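You operate a simulated robot arm through the tools that you are given. There is no shell and no other tool. Be economical: measure what you need, move in short steps, check, and stop when the job is done.

You run a simulated two-armed robot. Do the job below in one go: nothing can be reset, and whatever is moved stays where it is left.

TASK
Take the cap off the pouch labelled "brown sugar" on the middle of the counter and lay it down there.

Only the result counts: the job must be done as asked and must still hold three seconds after the hand-in. Knocking over, shifting, dropping, spilling or breaking anything else fails it. A push-on lid holds only when it is set on centred and level and pressed home; a screw cap is set on level and turned clockwise until tight.

THE ROBOT
Two 6-joint arms with two-finger grippers on one trunk, on a base that drives. Base frame: it is fixed to the floor where the robot stands at the start and does not move with it; the origin is under the middle of the robot, x ahead of it, y to its left, z up; the surface under the hand at the start is at about z = 90. Readings come in cm, rad, newtons and seconds.
The left shoulder is at the start at [3, 17.8, 103.8], the right one opposite. With the tool pointing down near the work surface each hand reaches from about 38 to 84 cm from the robot's upright axis, wherever it stands, measured 20 degrees to its own side. Payload 2.54 kg a hand.
Tool frame (each hand has its own): the origin (TCP) lies between the finger pads and is the grasp point; the fingertips stand 3 cm ahead of it; z points along the fingers, y is the line along which they close. Largest opening 11.6 cm; the body of the gripper starts 9.5 cm behind the TCP.
Orientation is told as [roll, pitch, yaw] about the base's x, y, z axes, in that order, counted from this pose: with the fingers straight down and closing along the base's y, the tool's x points along the base's -x, its y along +y and its z along -z.

THE INTERFACE
- The arms move only by the tool play_rows. It takes "left_rows", "right_rows" or both (then of equal length, played together; a hand with none holds still); each is one flat list of numbers, 6 for each row, row after row: the shift along the tool's x, y, z in cm, then the turn, a rotation vector about the tool's x, y, z in rad. In form: [dx, dy, dz, rx, ry, rz, dx, dy, dz, rx, ry, rz, ...]. A call has 1 to 12 rows; each row is the pose to reach, as a shift and turn from the pose commanded when the call began, along the tool's axes at that moment. "left_jaw" and "right_jaw" are, for a hand that has rows, the gripper command, from -1 (shut) to 1 (fully open), values between in proportion, set as the call begins (left out, the last holds). A row lasts 0.2 s, in which the tool goes at most 5 cm and 0.15 rad; a call with a longer step from one row to the next is refused whole, and so is a gripper value outside its range. A pose out of reach is approached as far as the arm can. The call stops where the force on the tool passes 40 N (or 10 N more than at its start, if that is more) or the arm is blocked; 0.2 s more then pass. Each finger travels about 15.3 cm/s and halts on what it meets, pressing with about 26 N; the grip force reading is that of the motor and also rises with nothing between the fingers. The clock runs only during rows and for 0.2 s after the last one: add rows that repeat a pose to give the fingers time. The reply holds the time, the measured pose of the TCP, the force on the tool along the base axes, the opening and the grip force, in the units named above and with some noise, with the torque about the TCP (base axes, N m) and any sound that the robot's microphone picked up.
- Cameras (640 x 400 px; columns grow to the right, rows downward): "scene" is now at [4.23, 0.01, 175.43]; the picture's right is [-0.02, -1.00, 0.00], its down [-0.80, 0.02, -0.59] and it looks along [0.59, -0.01, -0.80] (base axes); focal length 253 px, centre (320, 200). "left" rides on the left gripper at [6.9, 1.5, -12.2] in its tool frame; the picture's right is [-0.21, 0.98, 0.00], its down [-0.83, -0.18, -0.53] and it looks along [-0.52, -0.11, 0.85] (tool axes); focal length 251 px, centre (320, 200). "right" rides on the right gripper at [6.9, -1.5, -12.2] in its tool frame; the picture's right is [0.21, 0.98, 0.00], its down [-0.83, 0.18, -0.53] and it looks along [-0.52, 0.11, 0.85] (tool axes); focal length 251 px, centre (320, 200). There is no depth. A picture from a camera that has moved, and an enlarged one, comes with that camera's place and axes in the base frame and with its lens.
- get_image(camera): a new picture of that camera. The clock stands still meanwhile.
- slide_trunk(by): slides the trunk up (or, below 0, down) by that many cm; the arms and the scene camera ride with it, the base frame stays. It gives what a move gives, with no picture.
- base_move(legs): drives the robot by 1 to 6 legs, each [ahead, left, turn to the left] in cm, cm and rad, along the robot's own axes; the way and the turn of a leg run together, so that a leg with both is an arc; at most 150 cm and 3.142 rad a leg. The arms and the cameras ride along, it lands a little off, and it stops where it bumps. It gives what a move gives.
- pan_tilt(pan, tilt): turns the head with the scene camera to pan (to the left, within 2.496 rad either way) and tilt (down, from -0.506 to 1.204), counted from straight ahead of the robot. It gives what a move gives.
- zoom(camera, box): a new picture of the part [left, top, right, bottom] of that camera's present view, enlarged. The clock stands still meanwhile.
- close_job(): hands the job in; it is judged then, once.

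Go step by step. Nothing tells you exact positions but the pictures and the camera data: compare them with the known pose of the tool, close in by small moves and look again before you grip or let go. The budget is 120 turns and 100 pictures, counting those below and the enlarged ones. Unless the task says otherwise, let go and move clear before handing in, and close with one line.

The tools are called as a command line: name --argument value ..., lists and objects as JSON in quotes. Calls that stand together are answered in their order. play_rows: Moves the arms, as the interface text tells. Its arguments: {"type":"object","properties":{"left_rows":{"type":"array","items":{"type":"number"}},"left_jaw":{"type":"number"},"right_rows":{"type":"array","items":{"type":"number"}},"right_jaw":{"type":"number"}},"required":[]} The other tools are called the same way: slide_trunk (by) slides the trunk up or down; base_move (legs) drives the base; pan_tilt (pan, tilt) turns the head that bears the scene camera; get_image (camera) takes a picture; zoom (camera, box) takes an enlarged picture of a part of a camera's view; close_job () hands the job in.

At the start:

```text
time: 0.0
left_eef_pos: [44.98, 19.88, 123.76]
left_ee_rot: [0.0, 0.0, 0.001]
left_wrist_force: [-0.5, 0.0, 0.4]
left_torque: [-0.01, 0.02, 0.02]
left_grip_width: 11.57
left_gripper_force: 0.1
right_eef_pos: [56.64, -22.88, 125.7]
right_ee_rot: [0.001, -0.001, 0.002]
right_wrist_force: [0.3, -0.3, -0.3]
right_torque: [0.0, 0.0, 0.02]
right_grip_width: 11.58
right_gripper_force: 0.1
trunk travel left (down, up): [-25.0, 29.0]
robot x, y, heading: [0.13, -0.09, -0.001]
head pan, tilt: [-0.021, 0.935]
```

scene: 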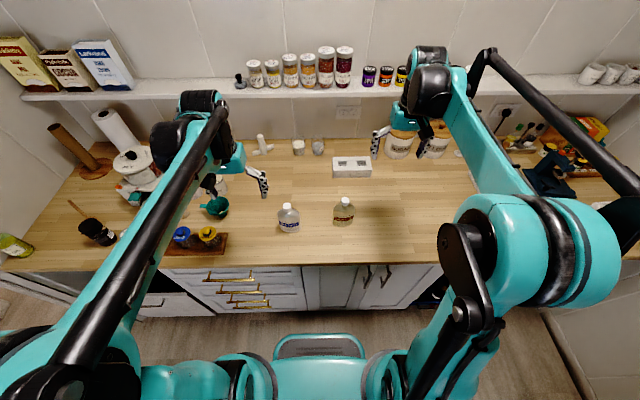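
right: 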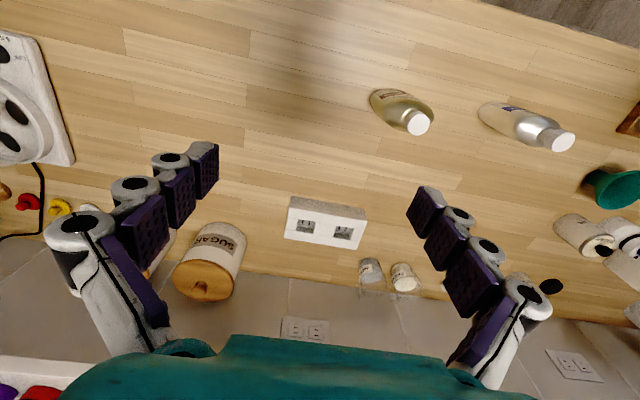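
left: 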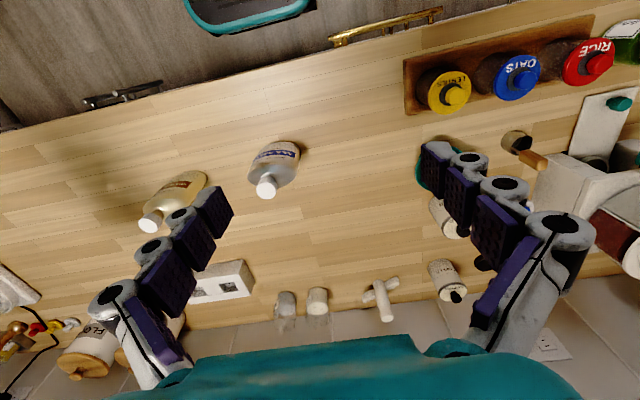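

I see two capped pouches on the middle of the counter; I need to read their labels first.

zoom --camera "scene" --box '[260, 190, 370, 245]'

zoom --camera "left" --box '[120, 120, 320, 245]'

zoom --camera "right" --box '[350, 60, 590, 210]'

```text
5.82 times, centred on (315, 218) of scene
camera zoom: at [4.23, 0.01, 175.43], right [-0.02, -1.0, 0.0], down [-0.8, 0.02, -0.59], along [0.59, -0.01, -0.8], focal length 1475 px, centre (349, 98)
```

zoom: 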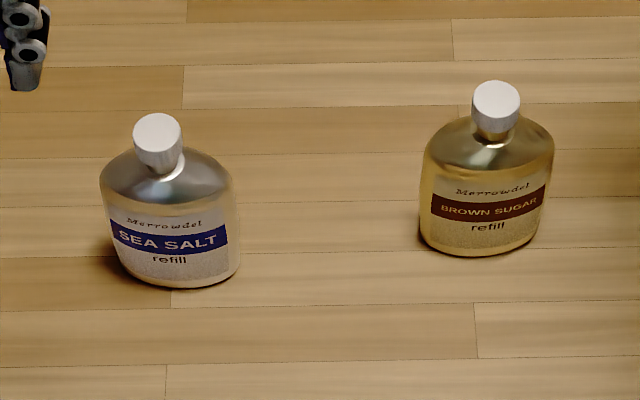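

```text
3.20 times, centred on (220, 182) of left
camera zoom: at [38.05, 21.39, 135.93], right [0.21, 0.98, 0.0], down [0.83, -0.18, 0.53], along [0.52, -0.11, -0.85], focal length 805 px, centre (640, 256)
```

zoom: 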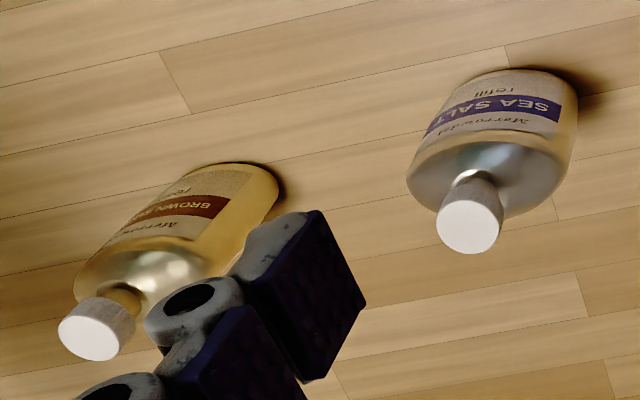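

```text
2.67 times, centred on (470, 135) of right
camera zoom: at [49.8, -24.36, 137.8], right [-0.21, 0.98, 0.0], down [0.83, 0.18, 0.53], along [0.52, 0.11, -0.85], focal length 670 px, centre (-80, 373)
```

zoom: 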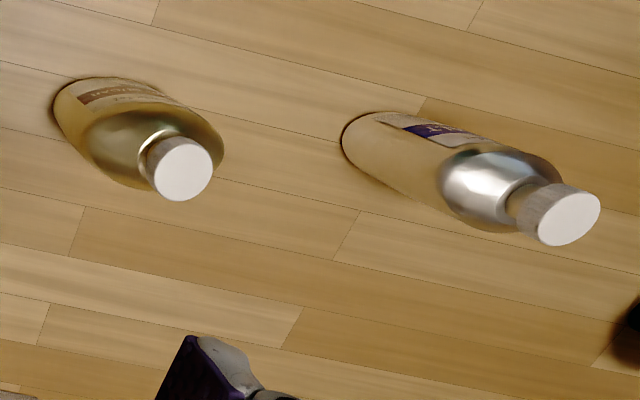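

The brown sugar pouch is the right one. Its ridged cap looks like a screw cap, with its top at about (55.9, -9.65, 104.7). I'll bring the right hand above it and look closer.

play_rows --right_rows '[0.2, 3.3, 1.9, 0, 0, 0, 0.4, 6.6, 3.8, 0, 0, 0, 0.6, 9.9, 5.7, 0, 0, 0, 0.74, 13.2, 7.0, 0, 0, 0, 0.74, 13.2, 7.0, 0, 0, 0]'

get_image --camera "right"

zoom --camera "left" --box '[120, 120, 320, 245]'

zoom --camera "scene" --box '[270, 150, 430, 250]'

```text
time: 1.2
left_eef_pos: [44.92, 19.79, 123.8]
left_ee_rot: [0.0, 0.0, 0.001]
left_wrist_force: [0.8, -0.7, -0.4]
left_torque: [0.0, -0.02, -0.02]
left_grip_width: 11.6
left_gripper_force: 0.0
right_eef_pos: [55.94, -9.77, 118.48]
right_ee_rot: [-0.001, 0.001, 0.001]
right_wrist_force: [0.6, 0.8, 0.3]
right_torque: [0.03, -0.02, 0.01]
right_grip_width: 11.61
right_gripper_force: 0.0
trunk travel left (down, up): [-25.0, 29.0]
robot x, y, heading: [0.14, 0.06, 0.003]
head pan, tilt: [-0.021, 0.935]
```

```text
93 pictures are left
camera right: at [49.04, -11.2, 130.59], right [-0.21, 0.98, 0.0], down [0.83, 0.18, 0.53], along [0.52, 0.11, -0.85], focal length 251 px, centre (320, 200)
```

right: 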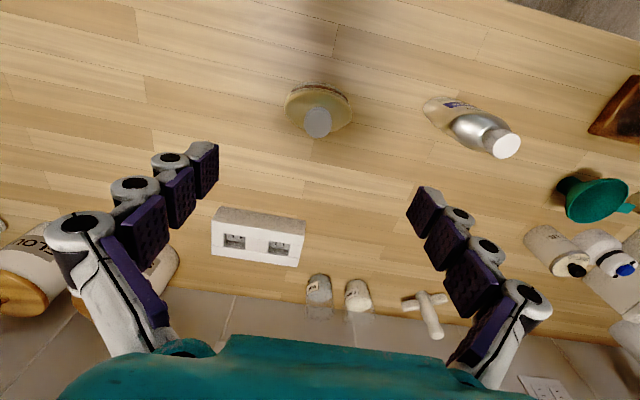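

```text
3.20 times, centred on (220, 182) of left
camera zoom: at [38.04, 21.31, 135.95], right [0.21, 0.98, 0.0], down [0.83, -0.18, 0.53], along [0.52, -0.11, -0.85], focal length 805 px, centre (640, 256)
```

zoom: 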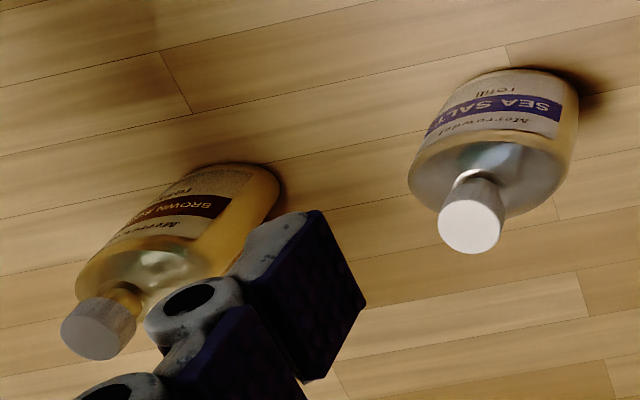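

```text
4.00 times, centred on (350, 200) of scene
camera zoom: at [4.22, -0.09, 175.43], right [-0.02, -1.0, 0.0], down [-0.8, 0.02, -0.59], along [0.59, -0.01, -0.8], focal length 1014 px, centre (200, 200)
```

zoom: 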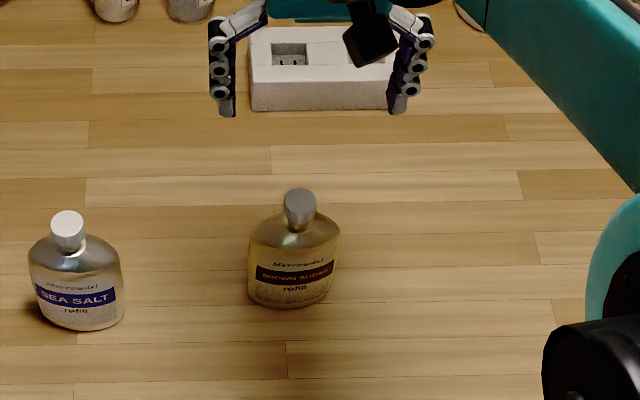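

The right hand is above the pouch. I'll zoom in to see its body shape and refine the cap axis.

zoom --camera "right" --box '[256, 70, 384, 150]'

zoom --camera "scene" --box '[325, 190, 365, 230]'

```text
5.00 times, centred on (320, 110) of right
camera zoom: at [49.04, -11.2, 130.59], right [-0.21, 0.98, 0.0], down [0.83, 0.18, 0.53], along [0.52, 0.11, -0.85], focal length 1257 px, centre (320, 650)
```

zoom: 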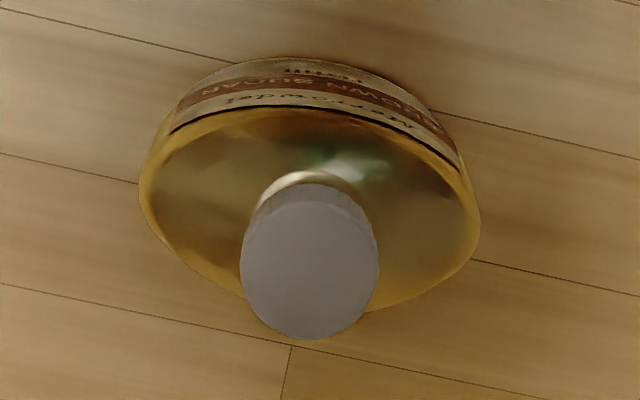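

```text
10.00 times, centred on (345, 210) of scene
camera zoom: at [4.22, -0.09, 175.43], right [-0.02, -1.0, 0.0], down [-0.8, 0.02, -0.59], along [0.59, -0.01, -0.8], focal length 2534 px, centre (70, 100)
```

zoom: 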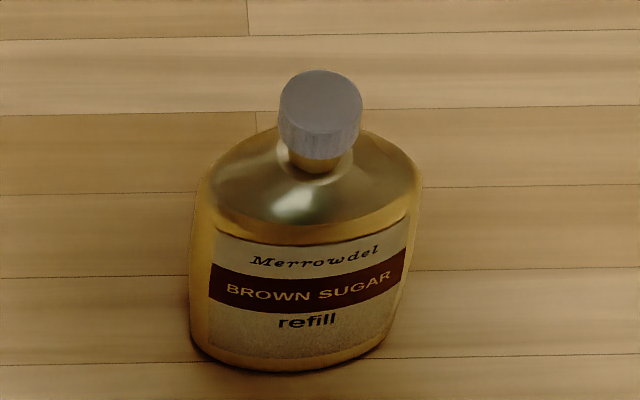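

The pouch is an oval about 8.6 cm wide, its long axis turned about 0.15 rad from y. The left hand will steady it from the front, tilted about 50°, while the right hand unscrews from above. First I'll tilt the left hand.

play_rows --left_rows '[0.4, 0, 2.3, 0, -0.149, 0, 0.8, 0, 4.6, 0, -0.299, 0, 1.2, 0, 6.9, 0, -0.448, 0, 1.6, 0, 9.2, 0, -0.598, 0, 2.0, 0, 11.5, 0, -0.747, 0, 2.4, 0, 13.8, 0, -0.896, 0, 2.4, 0, 13.8, 0, -0.896, 0]'

get_image --camera "scene"

```text
time: 2.8
left_eef_pos: [42.22, 19.84, 110.04]
left_ee_rot: [0.002, -0.898, 0.0]
left_wrist_force: [-0.4, 0.0, -0.1]
left_torque: [0.05, -0.02, 0.03]
left_grip_width: 11.6
left_gripper_force: 0.2
right_eef_pos: [55.94, -9.76, 118.58]
right_ee_rot: [0.002, -0.002, 0.0]
right_wrist_force: [-0.3, -0.3, 0.4]
right_torque: [-0.01, -0.03, 0.03]
right_grip_width: 11.6
right_gripper_force: 0.0
trunk travel left (down, up): [-25.0, 29.0]
robot x, y, heading: [-0.04, 0.06, 0.002]
head pan, tilt: [-0.021, 0.935]
```

```text
88 pictures are left
camera scene: at [4.06, -0.01, 175.43], right [-0.02, -1.0, 0.0], down [-0.8, 0.02, -0.59], along [0.59, -0.01, -0.8], focal length 253 px, centre (320, 200)
```

scene: 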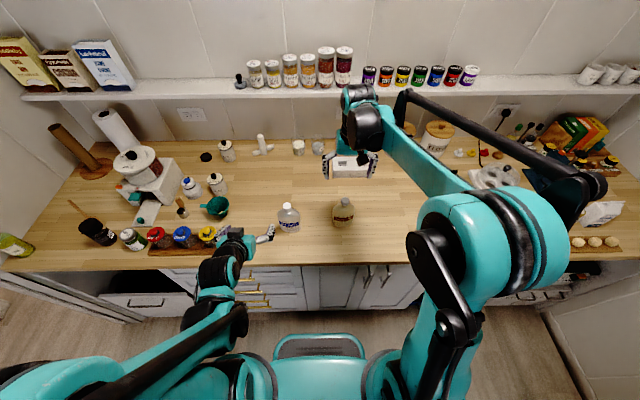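

The left arm reaches. Now I'll slide it sideways in front of the pouch, with the small yaw.

play_rows --left_rows '[0.14, -3.93, 0.43, -0.015, 0, -0.012, 0.28, -7.85, 0.86, -0.03, 0, -0.024, 0.41, -11.8, 1.29, -0.045, 0, -0.036, 0.55, -15.7, 1.72, -0.06, 0, -0.048, 0.69, -19.6, 2.14, -0.075, 0, -0.06, 0.82, -23.55, 2.57, -0.09, 0, -0.07, 0.96, -27.5, 3.0, -0.105, 0, -0.08, 1.1, -31.4, 3.43, -0.1175, 0, -0.0933, 1.1, -31.4, 3.43, -0.1175, 0, -0.0933]'

get_image --camera "scene"

get_image --camera "left"

get_image --camera "right"

```text
time: 4.8
left_eef_pos: [44.51, -11.58, 106.88]
left_ee_rot: [-0.002, -0.898, 0.153]
left_wrist_force: [0.1, -0.8, -0.5]
left_torque: [0.02, -0.02, -0.02]
left_grip_width: 11.61
left_gripper_force: 0.0
right_eef_pos: [55.83, -9.58, 118.47]
right_ee_rot: [0.0, 0.0, 0.0]
right_wrist_force: [-0.4, 0.2, 0.3]
right_torque: [0.01, -0.05, 0.0]
right_grip_width: 11.61
right_gripper_force: 0.0
trunk travel left (down, up): [-25.0, 29.0]
robot x, y, heading: [0.23, -0.28, -0.003]
head pan, tilt: [-0.021, 0.935]
```

```text
87 pictures are left
camera scene: at [4.2, 0.15, 175.43], right [-0.02, -1.0, 0.0], down [-0.8, 0.02, -0.59], along [0.59, -0.01, -0.8], focal length 253 px, centre (320, 200)
```

scene: 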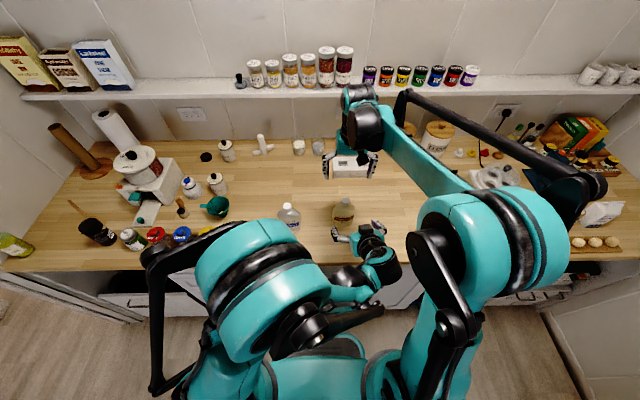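

```text
86 pictures are left
camera left: at [30.53, -12.18, 109.02], right [-0.01, 0.99, 0.17], down [0.12, -0.16, 0.98], along [0.99, 0.03, -0.12], focal length 251 px, centre (320, 200)
```

left: 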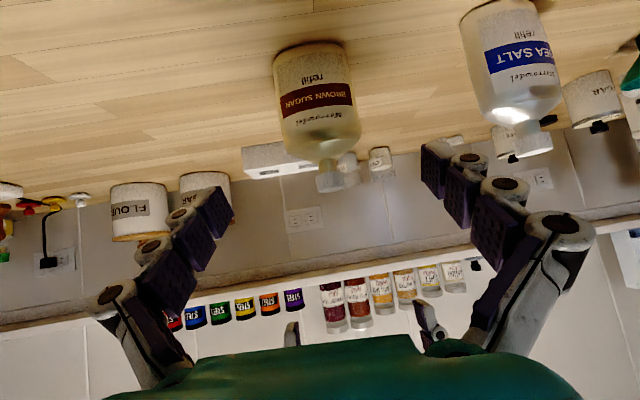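

```text
85 pictures are left
camera right: at [49.02, -11.04, 130.63], right [-0.21, 0.98, 0.0], down [0.83, 0.18, 0.53], along [0.52, 0.11, -0.85], focal length 251 px, centre (320, 200)
```

right: 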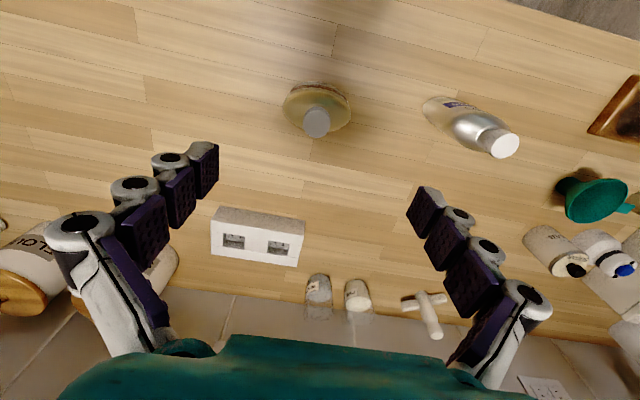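

The left camera gives a clear view: pouch centred near y = -10.2, cap from about z = 102.5 to 105. I'll advance the left hand straddling the pouch most of the way, then check.

play_rows --left_rows '[1.0, -0.12, 2, 0, 0, 0, 1.97, -0.24, 4, 0, 0, 0, 1.97, -0.24, 7, 0, 0, 0, 1.97, -0.24, 10, 0, 0, 0, 1.97, -0.24, 12, 0, 0, 0, 1.97, -0.24, 12, 0, 0, 0]'

get_image --camera "left"

get_image --camera "right"

```text
time: 6.2
left_eef_pos: [52.77, -10.61, 97.84]
left_ee_rot: [0.001, -0.897, 0.149]
left_wrist_force: [-0.2, 0.0, -0.5]
left_torque: [0.01, -0.02, 0.06]
left_grip_width: 11.56
left_gripper_force: 0.0
right_eef_pos: [55.89, -9.66, 118.45]
right_ee_rot: [-0.001, 0.002, 0.0]
right_wrist_force: [-0.4, -0.5, 0.2]
right_torque: [0.01, -0.01, -0.03]
right_grip_width: 11.58
right_gripper_force: 0.1
trunk travel left (down, up): [-25.0, 29.0]
robot x, y, heading: [0.19, 0.02, -0.0]
head pan, tilt: [-0.021, 0.935]
```

```text
84 pictures are left
camera left: at [38.72, -11.16, 100.01], right [-0.01, 0.99, 0.17], down [0.12, -0.17, 0.98], along [0.99, 0.03, -0.12], focal length 251 px, centre (320, 200)
```

left: 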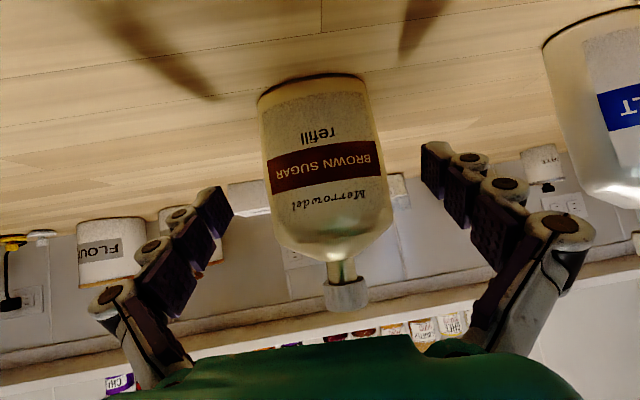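

```text
83 pictures are left
camera right: at [49.01, -11.16, 130.63], right [-0.21, 0.98, 0.0], down [0.83, 0.18, 0.53], along [0.52, 0.11, -0.85], focal length 251 px, centre (320, 200)
```

right: 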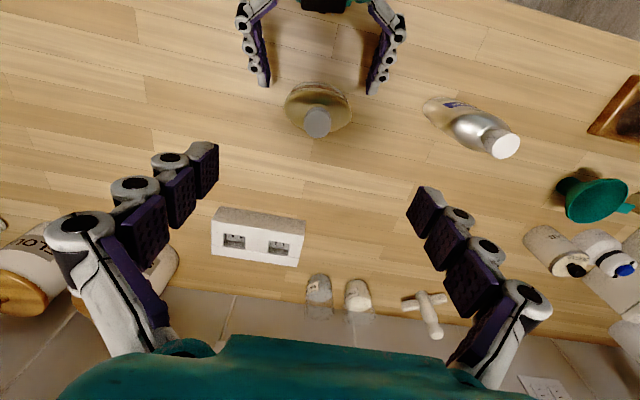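

Fingers are centred about the pouch. I'll advance the last 4 cm and close gradually, watching the force.

play_rows --left_rows '[0, 0, 2, 0, 0, 0, 0, 0, 3.8, 0, 0, 0, 0, 0, 3.8, 0, 0, 0]'

play_rows --left_rows '[0, 0, 0, 0, 0, 0, 0, 0, 0, 0, 0, 0]' --left_jaw 0.6

get_image --camera "left"

get_image --camera "right"

```text
time: 7.0
left_eef_pos: [55.44, -10.04, 95.53]
left_ee_rot: [0.002, -0.894, 0.15]
left_wrist_force: [-0.8, -0.2, 0.1]
left_torque: [0.01, 0.0, 0.0]
left_grip_width: 11.61
left_gripper_force: 0.0
right_eef_pos: [55.86, -9.73, 118.47]
right_ee_rot: [0.0, 0.001, 0.001]
right_wrist_force: [-0.7, 0.1, 0.6]
right_torque: [-0.01, -0.02, 0.01]
right_grip_width: 11.58
right_gripper_force: 0.2
trunk travel left (down, up): [-25.0, 29.0]
robot x, y, heading: [0.3, -0.04, 0.003]
head pan, tilt: [-0.021, 0.935]
```

```text
time: 7.6
left_eef_pos: [55.49, -10.0, 95.47]
left_ee_rot: [0.0, -0.897, 0.15]
left_wrist_force: [-0.2, -0.2, -0.3]
left_torque: [0.0, 0.0, 0.01]
left_grip_width: 9.29
left_gripper_force: 0.0
right_eef_pos: [55.92, -9.65, 118.5]
right_ee_rot: [0.0, 0.0, -0.001]
right_wrist_force: [0.7, 0.3, 0.4]
right_torque: [0.02, 0.0, 0.0]
right_grip_width: 11.6
right_gripper_force: 0.0
trunk travel left (down, up): [-25.0, 29.0]
robot x, y, heading: [-0.31, -0.0, -0.002]
head pan, tilt: [-0.021, 0.935]
```

```text
82 pictures are left
camera left: at [41.61, -10.64, 97.72], right [-0.01, 0.99, 0.17], down [0.12, -0.17, 0.98], along [0.99, 0.03, -0.12], focal length 251 px, centre (320, 200)
```

left: 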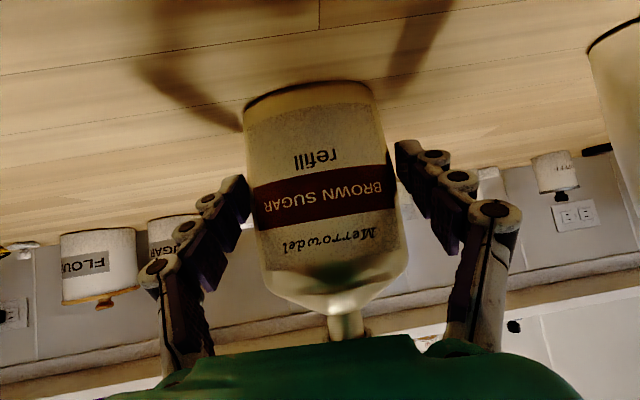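

```text
81 pictures are left
camera right: at [49.06, -11.16, 130.6], right [-0.21, 0.98, 0.0], down [0.83, 0.18, 0.53], along [0.52, 0.11, -0.85], focal length 251 px, centre (320, 200)
```

right: 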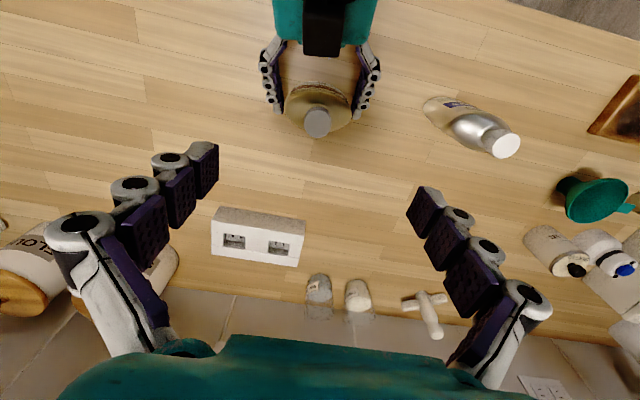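

Close in smaller steps until contact.

play_rows --left_rows '[0, 0, 0, 0, 0, 0, 0, 0, 0, 0, 0, 0]' --left_jaw 0.48

play_rows --left_rows '[0, 0, 0, 0, 0, 0, 0, 0, 0, 0, 0, 0]' --left_jaw 0.42

play_rows --left_rows '[0, 0, 0, 0, 0, 0, 0, 0, 0, 0, 0, 0]' --left_jaw 0.37

zoom --camera "right" --box '[240, 50, 400, 150]'

```text
time: 8.2
left_eef_pos: [55.58, -10.09, 95.52]
left_ee_rot: [0.002, -0.895, 0.15]
left_wrist_force: [0.2, 0.5, 0.2]
left_torque: [0.0, 0.0, 0.02]
left_grip_width: 8.58
left_gripper_force: 0.0
right_eef_pos: [55.95, -9.67, 118.43]
right_ee_rot: [0.0, -0.001, 0.0]
right_wrist_force: [-0.2, 0.0, 0.1]
right_torque: [-0.02, 0.01, -0.01]
right_grip_width: 11.61
right_gripper_force: 0.1
trunk travel left (down, up): [-25.0, 29.0]
robot x, y, heading: [-0.19, 0.39, 0.001]
head pan, tilt: [-0.021, 0.935]
```

```text
time: 8.8
left_eef_pos: [55.45, -10.07, 95.65]
left_ee_rot: [0.002, -0.896, 0.15]
left_wrist_force: [-0.4, -0.2, 0.5]
left_torque: [0.02, 0.02, 0.01]
left_grip_width: 8.35
left_gripper_force: 0.4
right_eef_pos: [55.85, -9.73, 118.51]
right_ee_rot: [-0.001, -0.001, -0.001]
right_wrist_force: [-0.6, -0.4, 1.3]
right_torque: [-0.02, -0.01, 0.04]
right_grip_width: 11.62
right_gripper_force: 0.1
trunk travel left (down, up): [-25.0, 29.0]
robot x, y, heading: [-0.21, -0.01, -0.004]
head pan, tilt: [-0.021, 0.935]
```

```text
time: 9.4
left_eef_pos: [55.5, -10.08, 95.63]
left_ee_rot: [0.001, -0.897, 0.15]
left_wrist_force: [-2.7, 0.3, 2.2]
left_torque: [-0.04, 0.07, 0.02]
left_grip_width: 8.28
left_gripper_force: 26.2
right_eef_pos: [55.95, -9.67, 118.46]
right_ee_rot: [0.0, 0.0, 0.0]
right_wrist_force: [0.6, -0.8, 0.1]
right_torque: [0.0, 0.0, -0.02]
right_grip_width: 11.59
right_gripper_force: 0.1
trunk travel left (down, up): [-25.0, 29.0]
robot x, y, heading: [0.01, -0.25, -0.001]
head pan, tilt: [-0.021, 0.935]
```

```text
4.00 times, centred on (320, 100) of right
camera zoom: at [49.01, -11.15, 130.62], right [-0.21, 0.98, 0.0], down [0.83, 0.18, 0.53], along [0.52, 0.11, -0.85], focal length 1006 px, centre (320, 600)
```

zoom: 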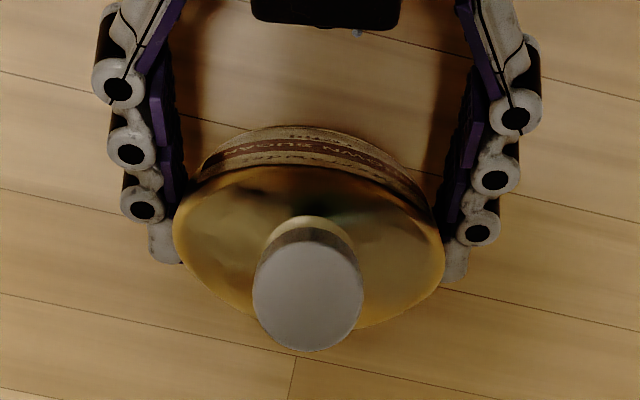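

The left hand holds the pouch (rigid, 8.3 cm). Now I'll centre the right hand at y ≈ -10.06, pre-turn it clockwise by 1.2 rad, narrow the jaw and lower partway.

play_rows --right_rows '[0, -0.2, 0.5, 0, 0, 0.15, 0, -0.4, 1, 0, 0, 0.3, 0, -0.4, 2, 0, 0, 0.45, 0, -0.4, 3, 0, 0, 0.6, 0, -0.4, 4, 0, 0, 0.75, 0, -0.4, 5, 0, 0, 0.9, 0, -0.4, 6, 0, 0, 1.05, 0, -0.4, 7, 0, 0, 1.2, 0, -0.4, 7, 0, 0, 1.2]' --right_jaw -0.1

get_image --camera "right"

get_image --camera "left"

get_image --camera "scene"

```text
time: 11.4
left_eef_pos: [55.47, -10.1, 95.56]
left_ee_rot: [0.003, -0.897, 0.151]
left_wrist_force: [-1.1, 0.6, 3.9]
left_torque: [0.02, -0.04, 0.01]
left_grip_width: 8.28
left_gripper_force: 25.6
right_eef_pos: [55.93, -10.27, 111.65]
right_ee_rot: [0.001, 0.0, -1.199]
right_wrist_force: [0.2, 0.3, -0.3]
right_torque: [-0.03, -0.03, 0.0]
right_grip_width: 5.21
right_gripper_force: 0.3
trunk travel left (down, up): [-25.0, 29.0]
robot x, y, heading: [0.0, -0.12, 0.003]
head pan, tilt: [-0.021, 0.935]
```

```text
79 pictures are left
camera right: at [52.1, -4.26, 123.83], right [0.83, 0.55, 0.0], down [0.47, -0.7, 0.53], along [0.3, -0.45, -0.85], focal length 251 px, centre (320, 200)
```

right: 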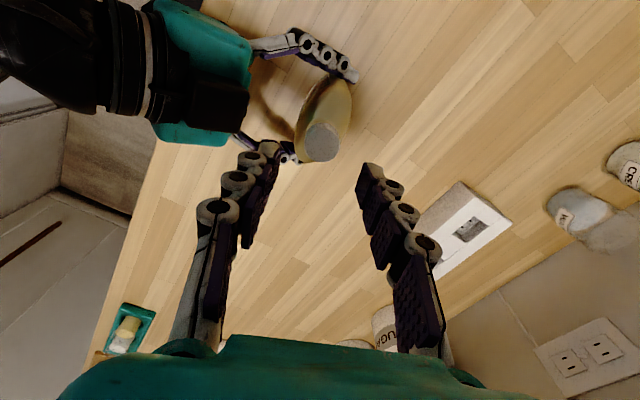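

```text
78 pictures are left
camera left: at [41.58, -10.64, 97.74], right [-0.01, 0.99, 0.17], down [0.12, -0.17, 0.98], along [0.99, 0.03, -0.12], focal length 251 px, centre (320, 200)
```

left: 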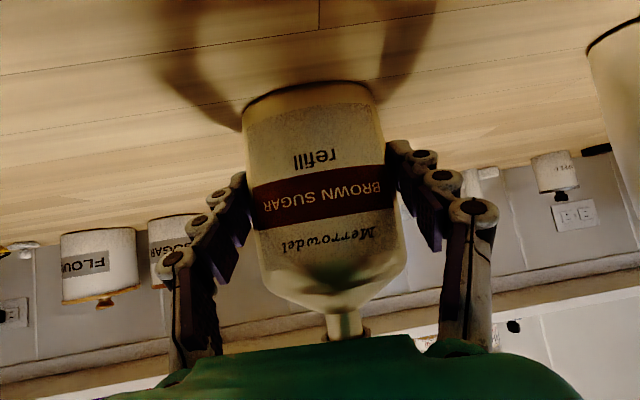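

```text
77 pictures are left
camera scene: at [4.19, 0.01, 175.43], right [-0.02, -1.0, 0.0], down [-0.8, 0.02, -0.59], along [0.59, -0.01, -0.8], focal length 253 px, centre (320, 200)
```

scene: 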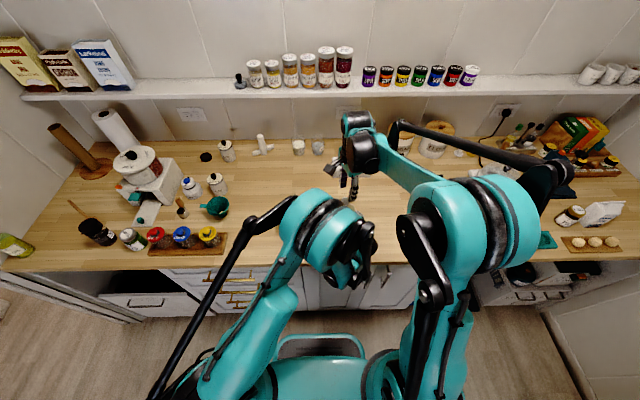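

The hand is pre-turned. I'll lower so the tips flank the cap top, then look again.

play_rows --right_rows '[0.2, 0.1, 2, 0, 0, 0, 0.28, 0.11, 4, 0, 0, 0, 0.28, 0.11, 5, 0, 0, 0, 0.28, 0.11, 5, 0, 0, 0]'

zoom --camera "right" --box '[200, 80, 440, 230]'

zoom --camera "left" --box '[220, 220, 480, 382]'

```text
time: 12.4
left_eef_pos: [55.5, -10.15, 95.52]
left_ee_rot: [0.002, -0.897, 0.15]
left_wrist_force: [-0.7, 0.4, 2.5]
left_torque: [-0.02, -0.04, 0.01]
left_grip_width: 8.29
left_gripper_force: 25.8
right_eef_pos: [55.91, -9.73, 106.75]
right_ee_rot: [0.001, 0.001, -1.2]
right_wrist_force: [0.8, 0.4, 0.0]
right_torque: [0.0, -0.02, -0.01]
right_grip_width: 5.21
right_gripper_force: 0.0
trunk travel left (down, up): [-25.0, 29.0]
robot x, y, heading: [0.58, 0.51, -0.0]
head pan, tilt: [-0.021, 0.935]
```

```text
2.67 times, centred on (320, 155) of right
camera zoom: at [52.03, -3.75, 118.87], right [0.83, 0.55, 0.0], down [0.47, -0.7, 0.53], along [0.3, -0.44, -0.85], focal length 670 px, centre (320, 320)
```

zoom: 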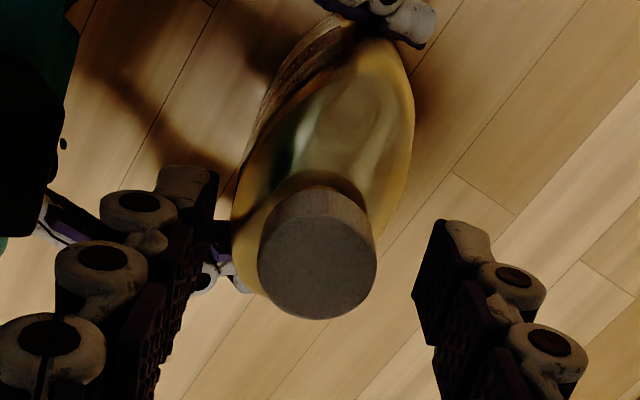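

```text
2.46 times, centred on (350, 301) of left
camera zoom: at [41.58, -10.64, 97.74], right [-0.01, 0.99, 0.17], down [0.12, -0.17, 0.98], along [0.99, 0.03, -0.12], focal length 619 px, centre (246, -49)
```

zoom: 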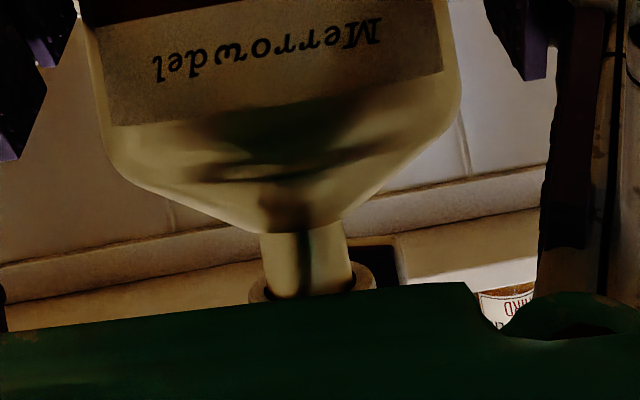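

Cap is well centred between the fingers. Lower 2.1 cm and grip it.

play_rows --right_rows '[-0.1, 0.1, 1, 0, 0, 0, -0.1, 0.1, 2.1, 0, 0, 0, -0.1, 0.1, 2.1, 0, 0, 0]'

play_rows --right_rows '[0, 0, 0, 0, 0, 0, 0, 0, 0, 0, 0, 0, 0, 0, 0, 0, 0, 0]' --right_jaw -0.7

zoom --camera "right" --box '[200, 80, 440, 230]'

```text
time: 13.2
left_eef_pos: [55.52, -10.07, 95.52]
left_ee_rot: [0.002, -0.898, 0.15]
left_wrist_force: [0.3, 0.4, 2.8]
left_torque: [0.04, -0.04, 0.03]
left_grip_width: 8.27
left_gripper_force: 25.9
right_eef_pos: [55.95, -9.84, 104.53]
right_ee_rot: [0.0, -0.001, -1.2]
right_wrist_force: [-0.1, 0.2, 0.2]
right_torque: [0.01, 0.04, 0.01]
right_grip_width: 5.21
right_gripper_force: 0.0
trunk travel left (down, up): [-25.0, 29.0]
robot x, y, heading: [0.12, -0.14, 0.001]
head pan, tilt: [-0.021, 0.935]
```

```text
time: 14.0
left_eef_pos: [55.58, -10.04, 95.6]
left_ee_rot: [0.001, -0.897, 0.149]
left_wrist_force: [2.0, 1.0, 2.5]
left_torque: [-0.09, 0.24, 0.01]
left_grip_width: 8.29
left_gripper_force: 25.7
right_eef_pos: [55.95, -9.73, 104.59]
right_ee_rot: [-0.002, 0.0, -1.201]
right_wrist_force: [-3.8, -0.8, 0.8]
right_torque: [-0.02, 0.01, 0.03]
right_grip_width: 2.44
right_gripper_force: 25.8
trunk travel left (down, up): [-25.0, 29.0]
robot x, y, heading: [-0.11, 0.07, -0.004]
head pan, tilt: [-0.021, 0.935]
```

```text
2.67 times, centred on (320, 155) of right
camera zoom: at [52.09, -3.86, 116.72], right [0.83, 0.55, 0.0], down [0.47, -0.7, 0.53], along [0.3, -0.44, -0.85], focal length 670 px, centre (320, 320)
```

zoom: 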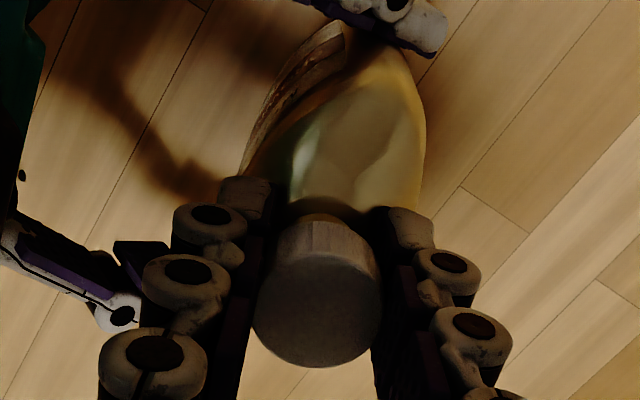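

The cap is gripped (2.44 cm). I'll turn counter-clockwise a little and watch the torque.

play_rows --right_rows '[0, 0, 0, 0, 0, -0.1, 0, 0, 0, 0, 0, -0.2, 0, 0, 0, 0, 0, -0.3, 0, 0, 0, 0, 0, -0.4]'

zoom --camera "left" --box '[220, 220, 480, 382]'

```text
time: 15.0
left_eef_pos: [55.57, -10.05, 95.6]
left_ee_rot: [0.002, -0.898, 0.149]
left_wrist_force: [18.6, 1.0, -4.9]
left_torque: [-0.13, 0.72, 0.24]
left_grip_width: 8.29
left_gripper_force: 25.6
right_eef_pos: [55.96, -9.86, 104.69]
right_ee_rot: [-0.001, 0.002, -0.799]
right_wrist_force: [-17.2, -2.1, 18.9]
right_torque: [-0.12, 0.59, -0.28]
right_grip_width: 2.46
right_gripper_force: 26.0
trunk travel left (down, up): [-25.0, 29.0]
robot x, y, heading: [0.13, 0.48, -0.004]
head pan, tilt: [-0.021, 0.935]
```

```text
2.46 times, centred on (350, 301) of left
camera zoom: at [41.6, -10.64, 97.74], right [-0.01, 0.99, 0.17], down [0.12, -0.17, 0.98], along [0.99, 0.03, -0.12], focal length 619 px, centre (246, -49)
```

zoom: 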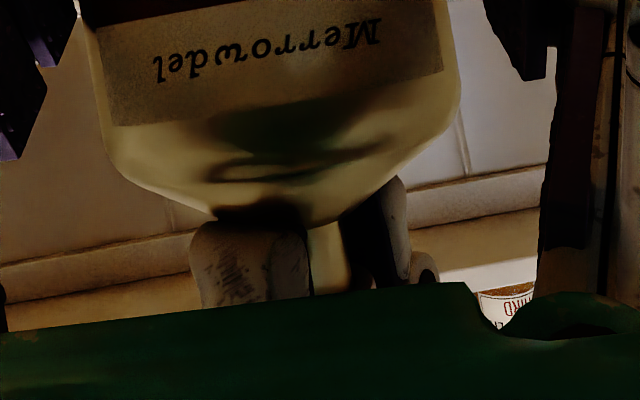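

The cap turns while the pouch stays put, but the tool feels an upward and -x push, so I'll relieve it by rising slightly and shifting -x.

play_rows --right_rows '[0.07, -0.07, -0.08, 0, 0, 0, 0.07, -0.07, -0.08, 0, 0, 0]'

```text
time: 15.6
left_eef_pos: [55.46, -10.07, 95.56]
left_ee_rot: [0.003, -0.896, 0.148]
left_wrist_force: [11.6, 1.3, -0.7]
left_torque: [0.01, -0.17, 0.0]
left_grip_width: 8.29
left_gripper_force: 25.7
right_eef_pos: [55.94, -9.92, 104.69]
right_ee_rot: [-0.001, 0.0, -0.8]
right_wrist_force: [-6.6, -1.4, 13.4]
right_torque: [-0.1, 0.31, -0.03]
right_grip_width: 2.46
right_gripper_force: 25.8
trunk travel left (down, up): [-25.0, 29.0]
robot x, y, heading: [0.13, -0.02, -0.002]
head pan, tilt: [-0.021, 0.935]
```

play_rows --right_rows '[0.04, -0.03, -0.18, 0, 0, -0.1, 0.04, -0.03, -0.2, 0, 0, -0.2, 0.04, -0.03, -0.22, 0, 0, -0.3, 0.04, -0.03, -0.24, 0, 0, -0.4]'

```text
time: 16.6
left_eef_pos: [55.57, -10.07, 95.54]
left_ee_rot: [0.001, -0.898, 0.148]
left_wrist_force: [6.5, -0.9, 19.0]
left_torque: [-0.03, 0.18, -0.03]
left_grip_width: 8.28
left_gripper_force: 26.1
right_eef_pos: [56.04, -9.9, 104.92]
right_ee_rot: [0.0, 0.0, -0.398]
right_wrist_force: [-5.4, -0.3, -21.4]
right_torque: [0.07, 0.26, 0.01]
right_grip_width: 2.44
right_gripper_force: 25.9
trunk travel left (down, up): [-25.0, 29.0]
robot x, y, heading: [0.18, 0.46, 0.009]
head pan, tilt: [-0.021, 0.935]
```

Now slightly pulling up; I'll ease down 0.1 and keep turning.

play_rows --right_rows '[0, 0, 0.13, 0, 0, -0.1, 0, 0, 0.13, 0, 0, -0.2, 0, 0, 0.12, 0, 0, -0.3, 0, 0, 0.12, 0, 0, -0.4, 0, 0, 0.11, 0, 0, -0.5, 0, 0, 0.11, 0, 0, -0.6]'

zoom --camera "right" --box '[200, 80, 440, 230]'

```text
time: 18.0
left_eef_pos: [55.59, -10.1, 95.47]
left_ee_rot: [0.002, -0.897, 0.149]
left_wrist_force: [-1.2, 8.1, 0.4]
left_torque: [-0.73, -0.48, 0.16]
left_grip_width: 8.29
left_gripper_force: 26.2
right_eef_pos: [55.96, -10.05, 104.75]
right_ee_rot: [-0.002, 0.0, 0.202]
right_wrist_force: [2.2, -13.0, 12.1]
right_torque: [-0.42, -0.01, -0.18]
right_grip_width: 2.47
right_gripper_force: 25.7
trunk travel left (down, up): [-25.0, 29.0]
robot x, y, heading: [0.34, 0.18, -0.004]
head pan, tilt: [-0.021, 0.935]
```

```text
2.67 times, centred on (320, 155) of right
camera zoom: at [49.44, -12.74, 116.93], right [-0.4, 0.91, 0.0], down [0.77, 0.34, 0.53], along [0.49, 0.22, -0.85], focal length 670 px, centre (320, 320)
```

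zoom: 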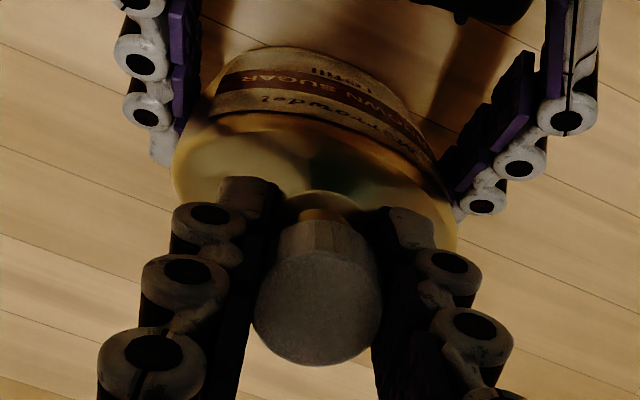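

Turned 1.4 rad so far; relieve the side force and continue.

play_rows --right_rows '[0, -0.09, -0.08, 0, 0, -0.1, 0, -0.09, -0.08, 0, 0, -0.2, 0, -0.09, -0.09, 0, 0, -0.3, 0, -0.09, -0.1, 0, 0, -0.4, 0, -0.09, -0.1, 0, 0, -0.5]'

play_rows --right_rows '[0, 0, 0, 0, 0, -0.1, 0, 0, 0, 0, 0, -0.2, 0, 0, -0.01, 0, 0, -0.3, 0, 0, -0.02, 0, 0, -0.4, 0, 0, -0.02, 0, 0, -0.5]'

```text
time: 19.2
left_eef_pos: [55.57, -9.96, 95.52]
left_ee_rot: [0.002, -0.897, 0.149]
left_wrist_force: [5.2, 13.1, 0.6]
left_torque: [-0.79, 0.4, 0.02]
left_grip_width: 8.27
left_gripper_force: 26.1
right_eef_pos: [56.04, -9.88, 104.9]
right_ee_rot: [-0.001, 0.002, 0.701]
right_wrist_force: [-6.1, -12.3, -0.7]
right_torque: [-0.32, 0.14, -0.03]
right_grip_width: 2.45
right_gripper_force: 25.6
trunk travel left (down, up): [-25.0, 29.0]
robot x, y, heading: [-0.15, 0.04, -0.002]
head pan, tilt: [-0.021, 0.935]
```

```text
time: 20.4
left_eef_pos: [55.48, -10.05, 95.59]
left_ee_rot: [0.002, -0.896, 0.148]
left_wrist_force: [-8.4, 6.6, 0.9]
left_torque: [-0.11, -0.63, 0.13]
left_grip_width: 8.28
left_gripper_force: 26.1
right_eef_pos: [55.96, -9.98, 104.87]
right_ee_rot: [0.001, -0.001, 1.203]
right_wrist_force: [6.8, -6.7, 0.9]
right_torque: [-0.3, 0.08, -0.01]
right_grip_width: 2.44
right_gripper_force: 26.4
trunk travel left (down, up): [-25.0, 29.0]
robot x, y, heading: [0.05, 0.0, 0.003]
head pan, tilt: [-0.021, 0.935]
```

2.4 rad so far. The wrist seems free, so I'll keep turning.

play_rows --right_rows '[0, 0, 0, 0, 0, -0.1, 0, 0, 0, 0, 0, -0.2, 0, 0, -0.01, 0, 0, -0.3, 0, 0, -0.02, 0, 0, -0.4, 0, 0, -0.02, 0, 0, -0.5, 0, 0, -0.02, 0, 0, -0.6]'

play_rows --right_rows '[0, 0, 0, 0, 0, -0.1, 0, 0, 0, 0, 0, -0.2, 0, 0, -0.01, 0, 0, -0.3, 0, 0, -0.02, 0, 0, -0.4, 0, 0, -0.02, 0, 0, -0.5, 0, 0, -0.02, 0, 0, -0.6]'

get_image --camera "right"

```text
time: 21.8
left_eef_pos: [55.65, -10.14, 95.56]
left_ee_rot: [0.001, -0.897, 0.15]
left_wrist_force: [-7.9, -3.0, 0.6]
left_torque: [0.37, -0.57, 0.06]
left_grip_width: 8.28
left_gripper_force: 26.3
right_eef_pos: [56.0, -9.94, 104.91]
right_ee_rot: [0.001, -0.001, 1.8]
right_wrist_force: [7.7, 1.6, 0.0]
right_torque: [-0.12, -0.09, 0.0]
right_grip_width: 2.45
right_gripper_force: 25.9
trunk travel left (down, up): [-25.0, 29.0]
robot x, y, heading: [-0.04, -0.13, -0.003]
head pan, tilt: [-0.021, 0.935]
```

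```text
time: 23.2
left_eef_pos: [55.5, -10.16, 95.48]
left_ee_rot: [0.001, -0.895, 0.15]
left_wrist_force: [6.4, -10.1, -0.7]
left_torque: [0.87, 0.42, -0.07]
left_grip_width: 8.25
left_gripper_force: 25.8
right_eef_pos: [56.03, -10.05, 104.82]
right_ee_rot: [-0.002, -0.001, 2.402]
right_wrist_force: [-6.4, 10.3, 1.4]
right_torque: [0.02, 0.12, -0.01]
right_grip_width: 2.46
right_gripper_force: 25.8
trunk travel left (down, up): [-25.0, 29.0]
robot x, y, heading: [0.12, -0.01, 0.004]
head pan, tilt: [-0.021, 0.935]
```

```text
71 pictures are left
camera right: at [62.2, -13.46, 117.01], right [-0.5, -0.87, 0.0], down [-0.73, 0.42, 0.54], along [-0.46, 0.27, -0.84], focal length 251 px, centre (320, 200)
```

right: 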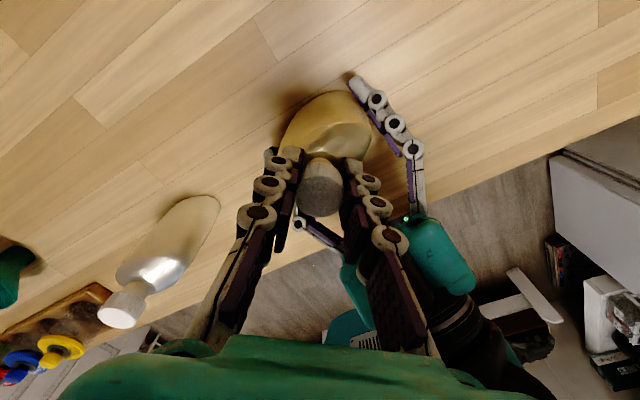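

3.6 rad turned with almost no resistance. I'll test with a small upward pull.

play_rows --right_rows '[0, 0, -0.12, 0, 0, 0, 0, 0, -0.12, 0, 0, 0]'

```text
time: 23.8
left_eef_pos: [55.53, -10.15, 95.5]
left_ee_rot: [0.001, -0.895, 0.148]
left_wrist_force: [3.5, -9.7, 0.6]
left_torque: [0.77, 0.18, -0.05]
left_grip_width: 8.26
left_gripper_force: 26.1
right_eef_pos: [56.08, -10.01, 104.92]
right_ee_rot: [0.001, -0.001, 2.4]
right_wrist_force: [-3.9, 9.9, -0.6]
right_torque: [0.15, 0.2, 0.02]
right_grip_width: 2.43
right_gripper_force: 26.4
trunk travel left (down, up): [-25.0, 29.0]
robot x, y, heading: [0.16, 0.03, -0.008]
head pan, tilt: [-0.021, 0.935]
```

No vertical resistance: the cap appears free. I'll relieve the sideways force while lifting slightly more.

play_rows --right_rows '[-0.07, -0.03, 0, 0, 0, 0, -0.07, -0.03, -0.15, 0, 0, 0, -0.07, -0.03, -0.3, 0, 0, 0, -0.07, -0.03, -0.3, 0, 0, 0]'

zoom --camera "right" --box '[240, 80, 400, 230]'

zoom --camera "left" --box '[220, 220, 480, 382]'

```text
time: 24.8
left_eef_pos: [55.47, -10.07, 95.62]
left_ee_rot: [0.002, -0.896, 0.148]
left_wrist_force: [-1.5, 1.5, 17.1]
left_torque: [-0.11, -0.05, 0.04]
left_grip_width: 8.28
left_gripper_force: 25.9
right_eef_pos: [55.96, -10.02, 105.45]
right_ee_rot: [0.001, 0.002, 2.4]
right_wrist_force: [2.7, 0.0, -18.5]
right_torque: [-0.14, -0.2, 0.04]
right_grip_width: 2.47
right_gripper_force: 26.2
trunk travel left (down, up): [-25.0, 29.0]
robot x, y, heading: [-0.13, 0.06, -0.001]
head pan, tilt: [-0.021, 0.935]
```

```text
2.67 times, centred on (320, 155) of right
camera zoom: at [62.0, -13.45, 117.51], right [-0.5, -0.87, 0.0], down [-0.73, 0.42, 0.53], along [-0.46, 0.27, -0.85], focal length 670 px, centre (320, 320)
```

zoom: 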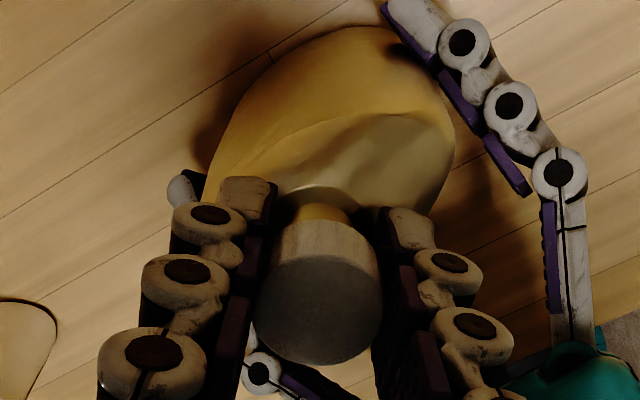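

```text
2.46 times, centred on (350, 301) of left
camera zoom: at [41.64, -10.61, 97.72], right [-0.01, 0.99, 0.17], down [0.12, -0.17, 0.98], along [0.99, 0.04, -0.12], focal length 619 px, centre (246, -49)
```

zoom: 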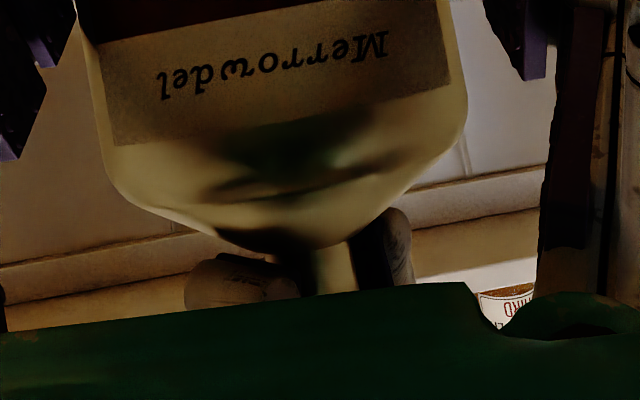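

The label rose about 0.4 cm, so the pouch slid up in the left fingers and the cap is still threaded. I'll set it back down and turn further.

play_rows --right_rows '[0, 0, 0.2, 0, 0, 0, 0, 0, 0.4, 0, 0, 0, 0, 0, 0.55, 0, 0, 0, 0, 0, 0.55, 0, 0, 0]'

zoom --camera "left" --box '[220, 220, 480, 382]'

get_image --camera "left"

```text
time: 25.8
left_eef_pos: [55.46, -9.95, 95.4]
left_ee_rot: [0.002, -0.894, 0.15]
left_wrist_force: [4.3, 7.0, -24.0]
left_torque: [-0.31, 0.44, 0.07]
left_grip_width: 8.24
left_gripper_force: 25.9
right_eef_pos: [55.98, -10.02, 104.78]
right_ee_rot: [0.001, 0.0, 2.401]
right_wrist_force: [-3.7, -6.5, 21.3]
right_torque: [-0.3, 0.07, -0.06]
right_grip_width: 2.47
right_gripper_force: 25.7
trunk travel left (down, up): [-25.0, 29.0]
robot x, y, heading: [0.22, 0.31, -0.002]
head pan, tilt: [-0.021, 0.935]
```

```text
2.46 times, centred on (350, 301) of left
camera zoom: at [41.6, -10.64, 97.68], right [-0.01, 0.99, 0.17], down [0.13, -0.16, 0.98], along [0.99, 0.04, -0.12], focal length 619 px, centre (246, -49)
```

zoom: 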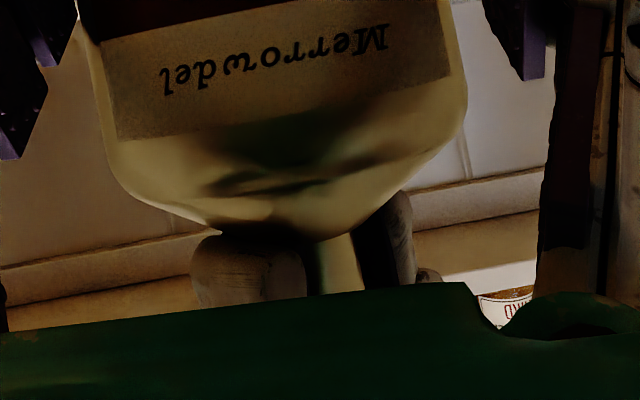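

```text
67 pictures are left
camera left: at [41.6, -10.64, 97.68], right [-0.01, 0.99, 0.17], down [0.13, -0.16, 0.98], along [0.99, 0.04, -0.12], focal length 251 px, centre (320, 200)
```

left: 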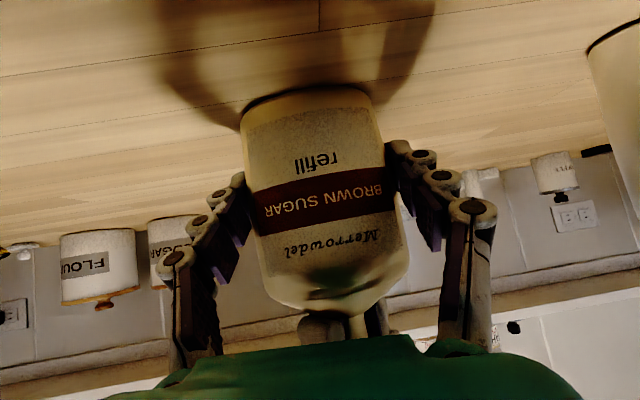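

It is still a bit raised, so I'll ease the left grip so the pouch settles on the counter, then grip again.

play_rows --left_rows '[0, 0, 0, 0, 0, 0, 0, 0, 0, 0, 0, 0]' --left_jaw 0.46

get_image --camera "left"

```text
time: 26.4
left_eef_pos: [55.53, -10.11, 95.7]
left_ee_rot: [0.001, -0.898, 0.147]
left_wrist_force: [0.0, 0.9, -0.3]
left_torque: [0.01, 0.02, -0.01]
left_grip_width: 8.53
left_gripper_force: 0.2
right_eef_pos: [55.81, -9.91, 104.84]
right_ee_rot: [0.0, 0.0, 2.4]
right_wrist_force: [0.8, -2.6, 5.9]
right_torque: [-0.16, -0.05, 0.01]
right_grip_width: 2.46
right_gripper_force: 26.1
trunk travel left (down, up): [-25.0, 29.0]
robot x, y, heading: [-0.01, 0.18, -0.003]
head pan, tilt: [-0.021, 0.935]
```

```text
66 pictures are left
camera left: at [41.57, -10.68, 97.74], right [-0.01, 0.99, 0.17], down [0.12, -0.17, 0.98], along [0.99, 0.03, -0.12], focal length 251 px, centre (320, 200)
```

left: 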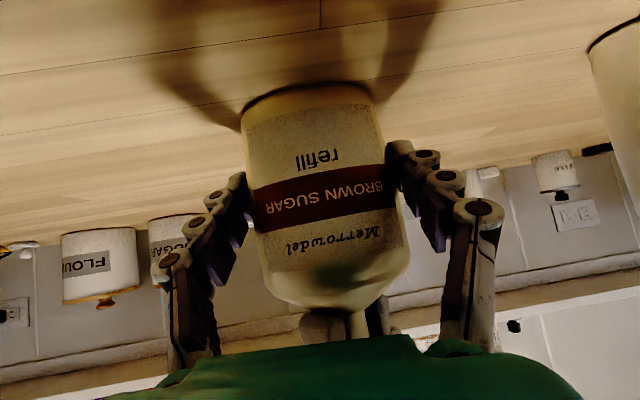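

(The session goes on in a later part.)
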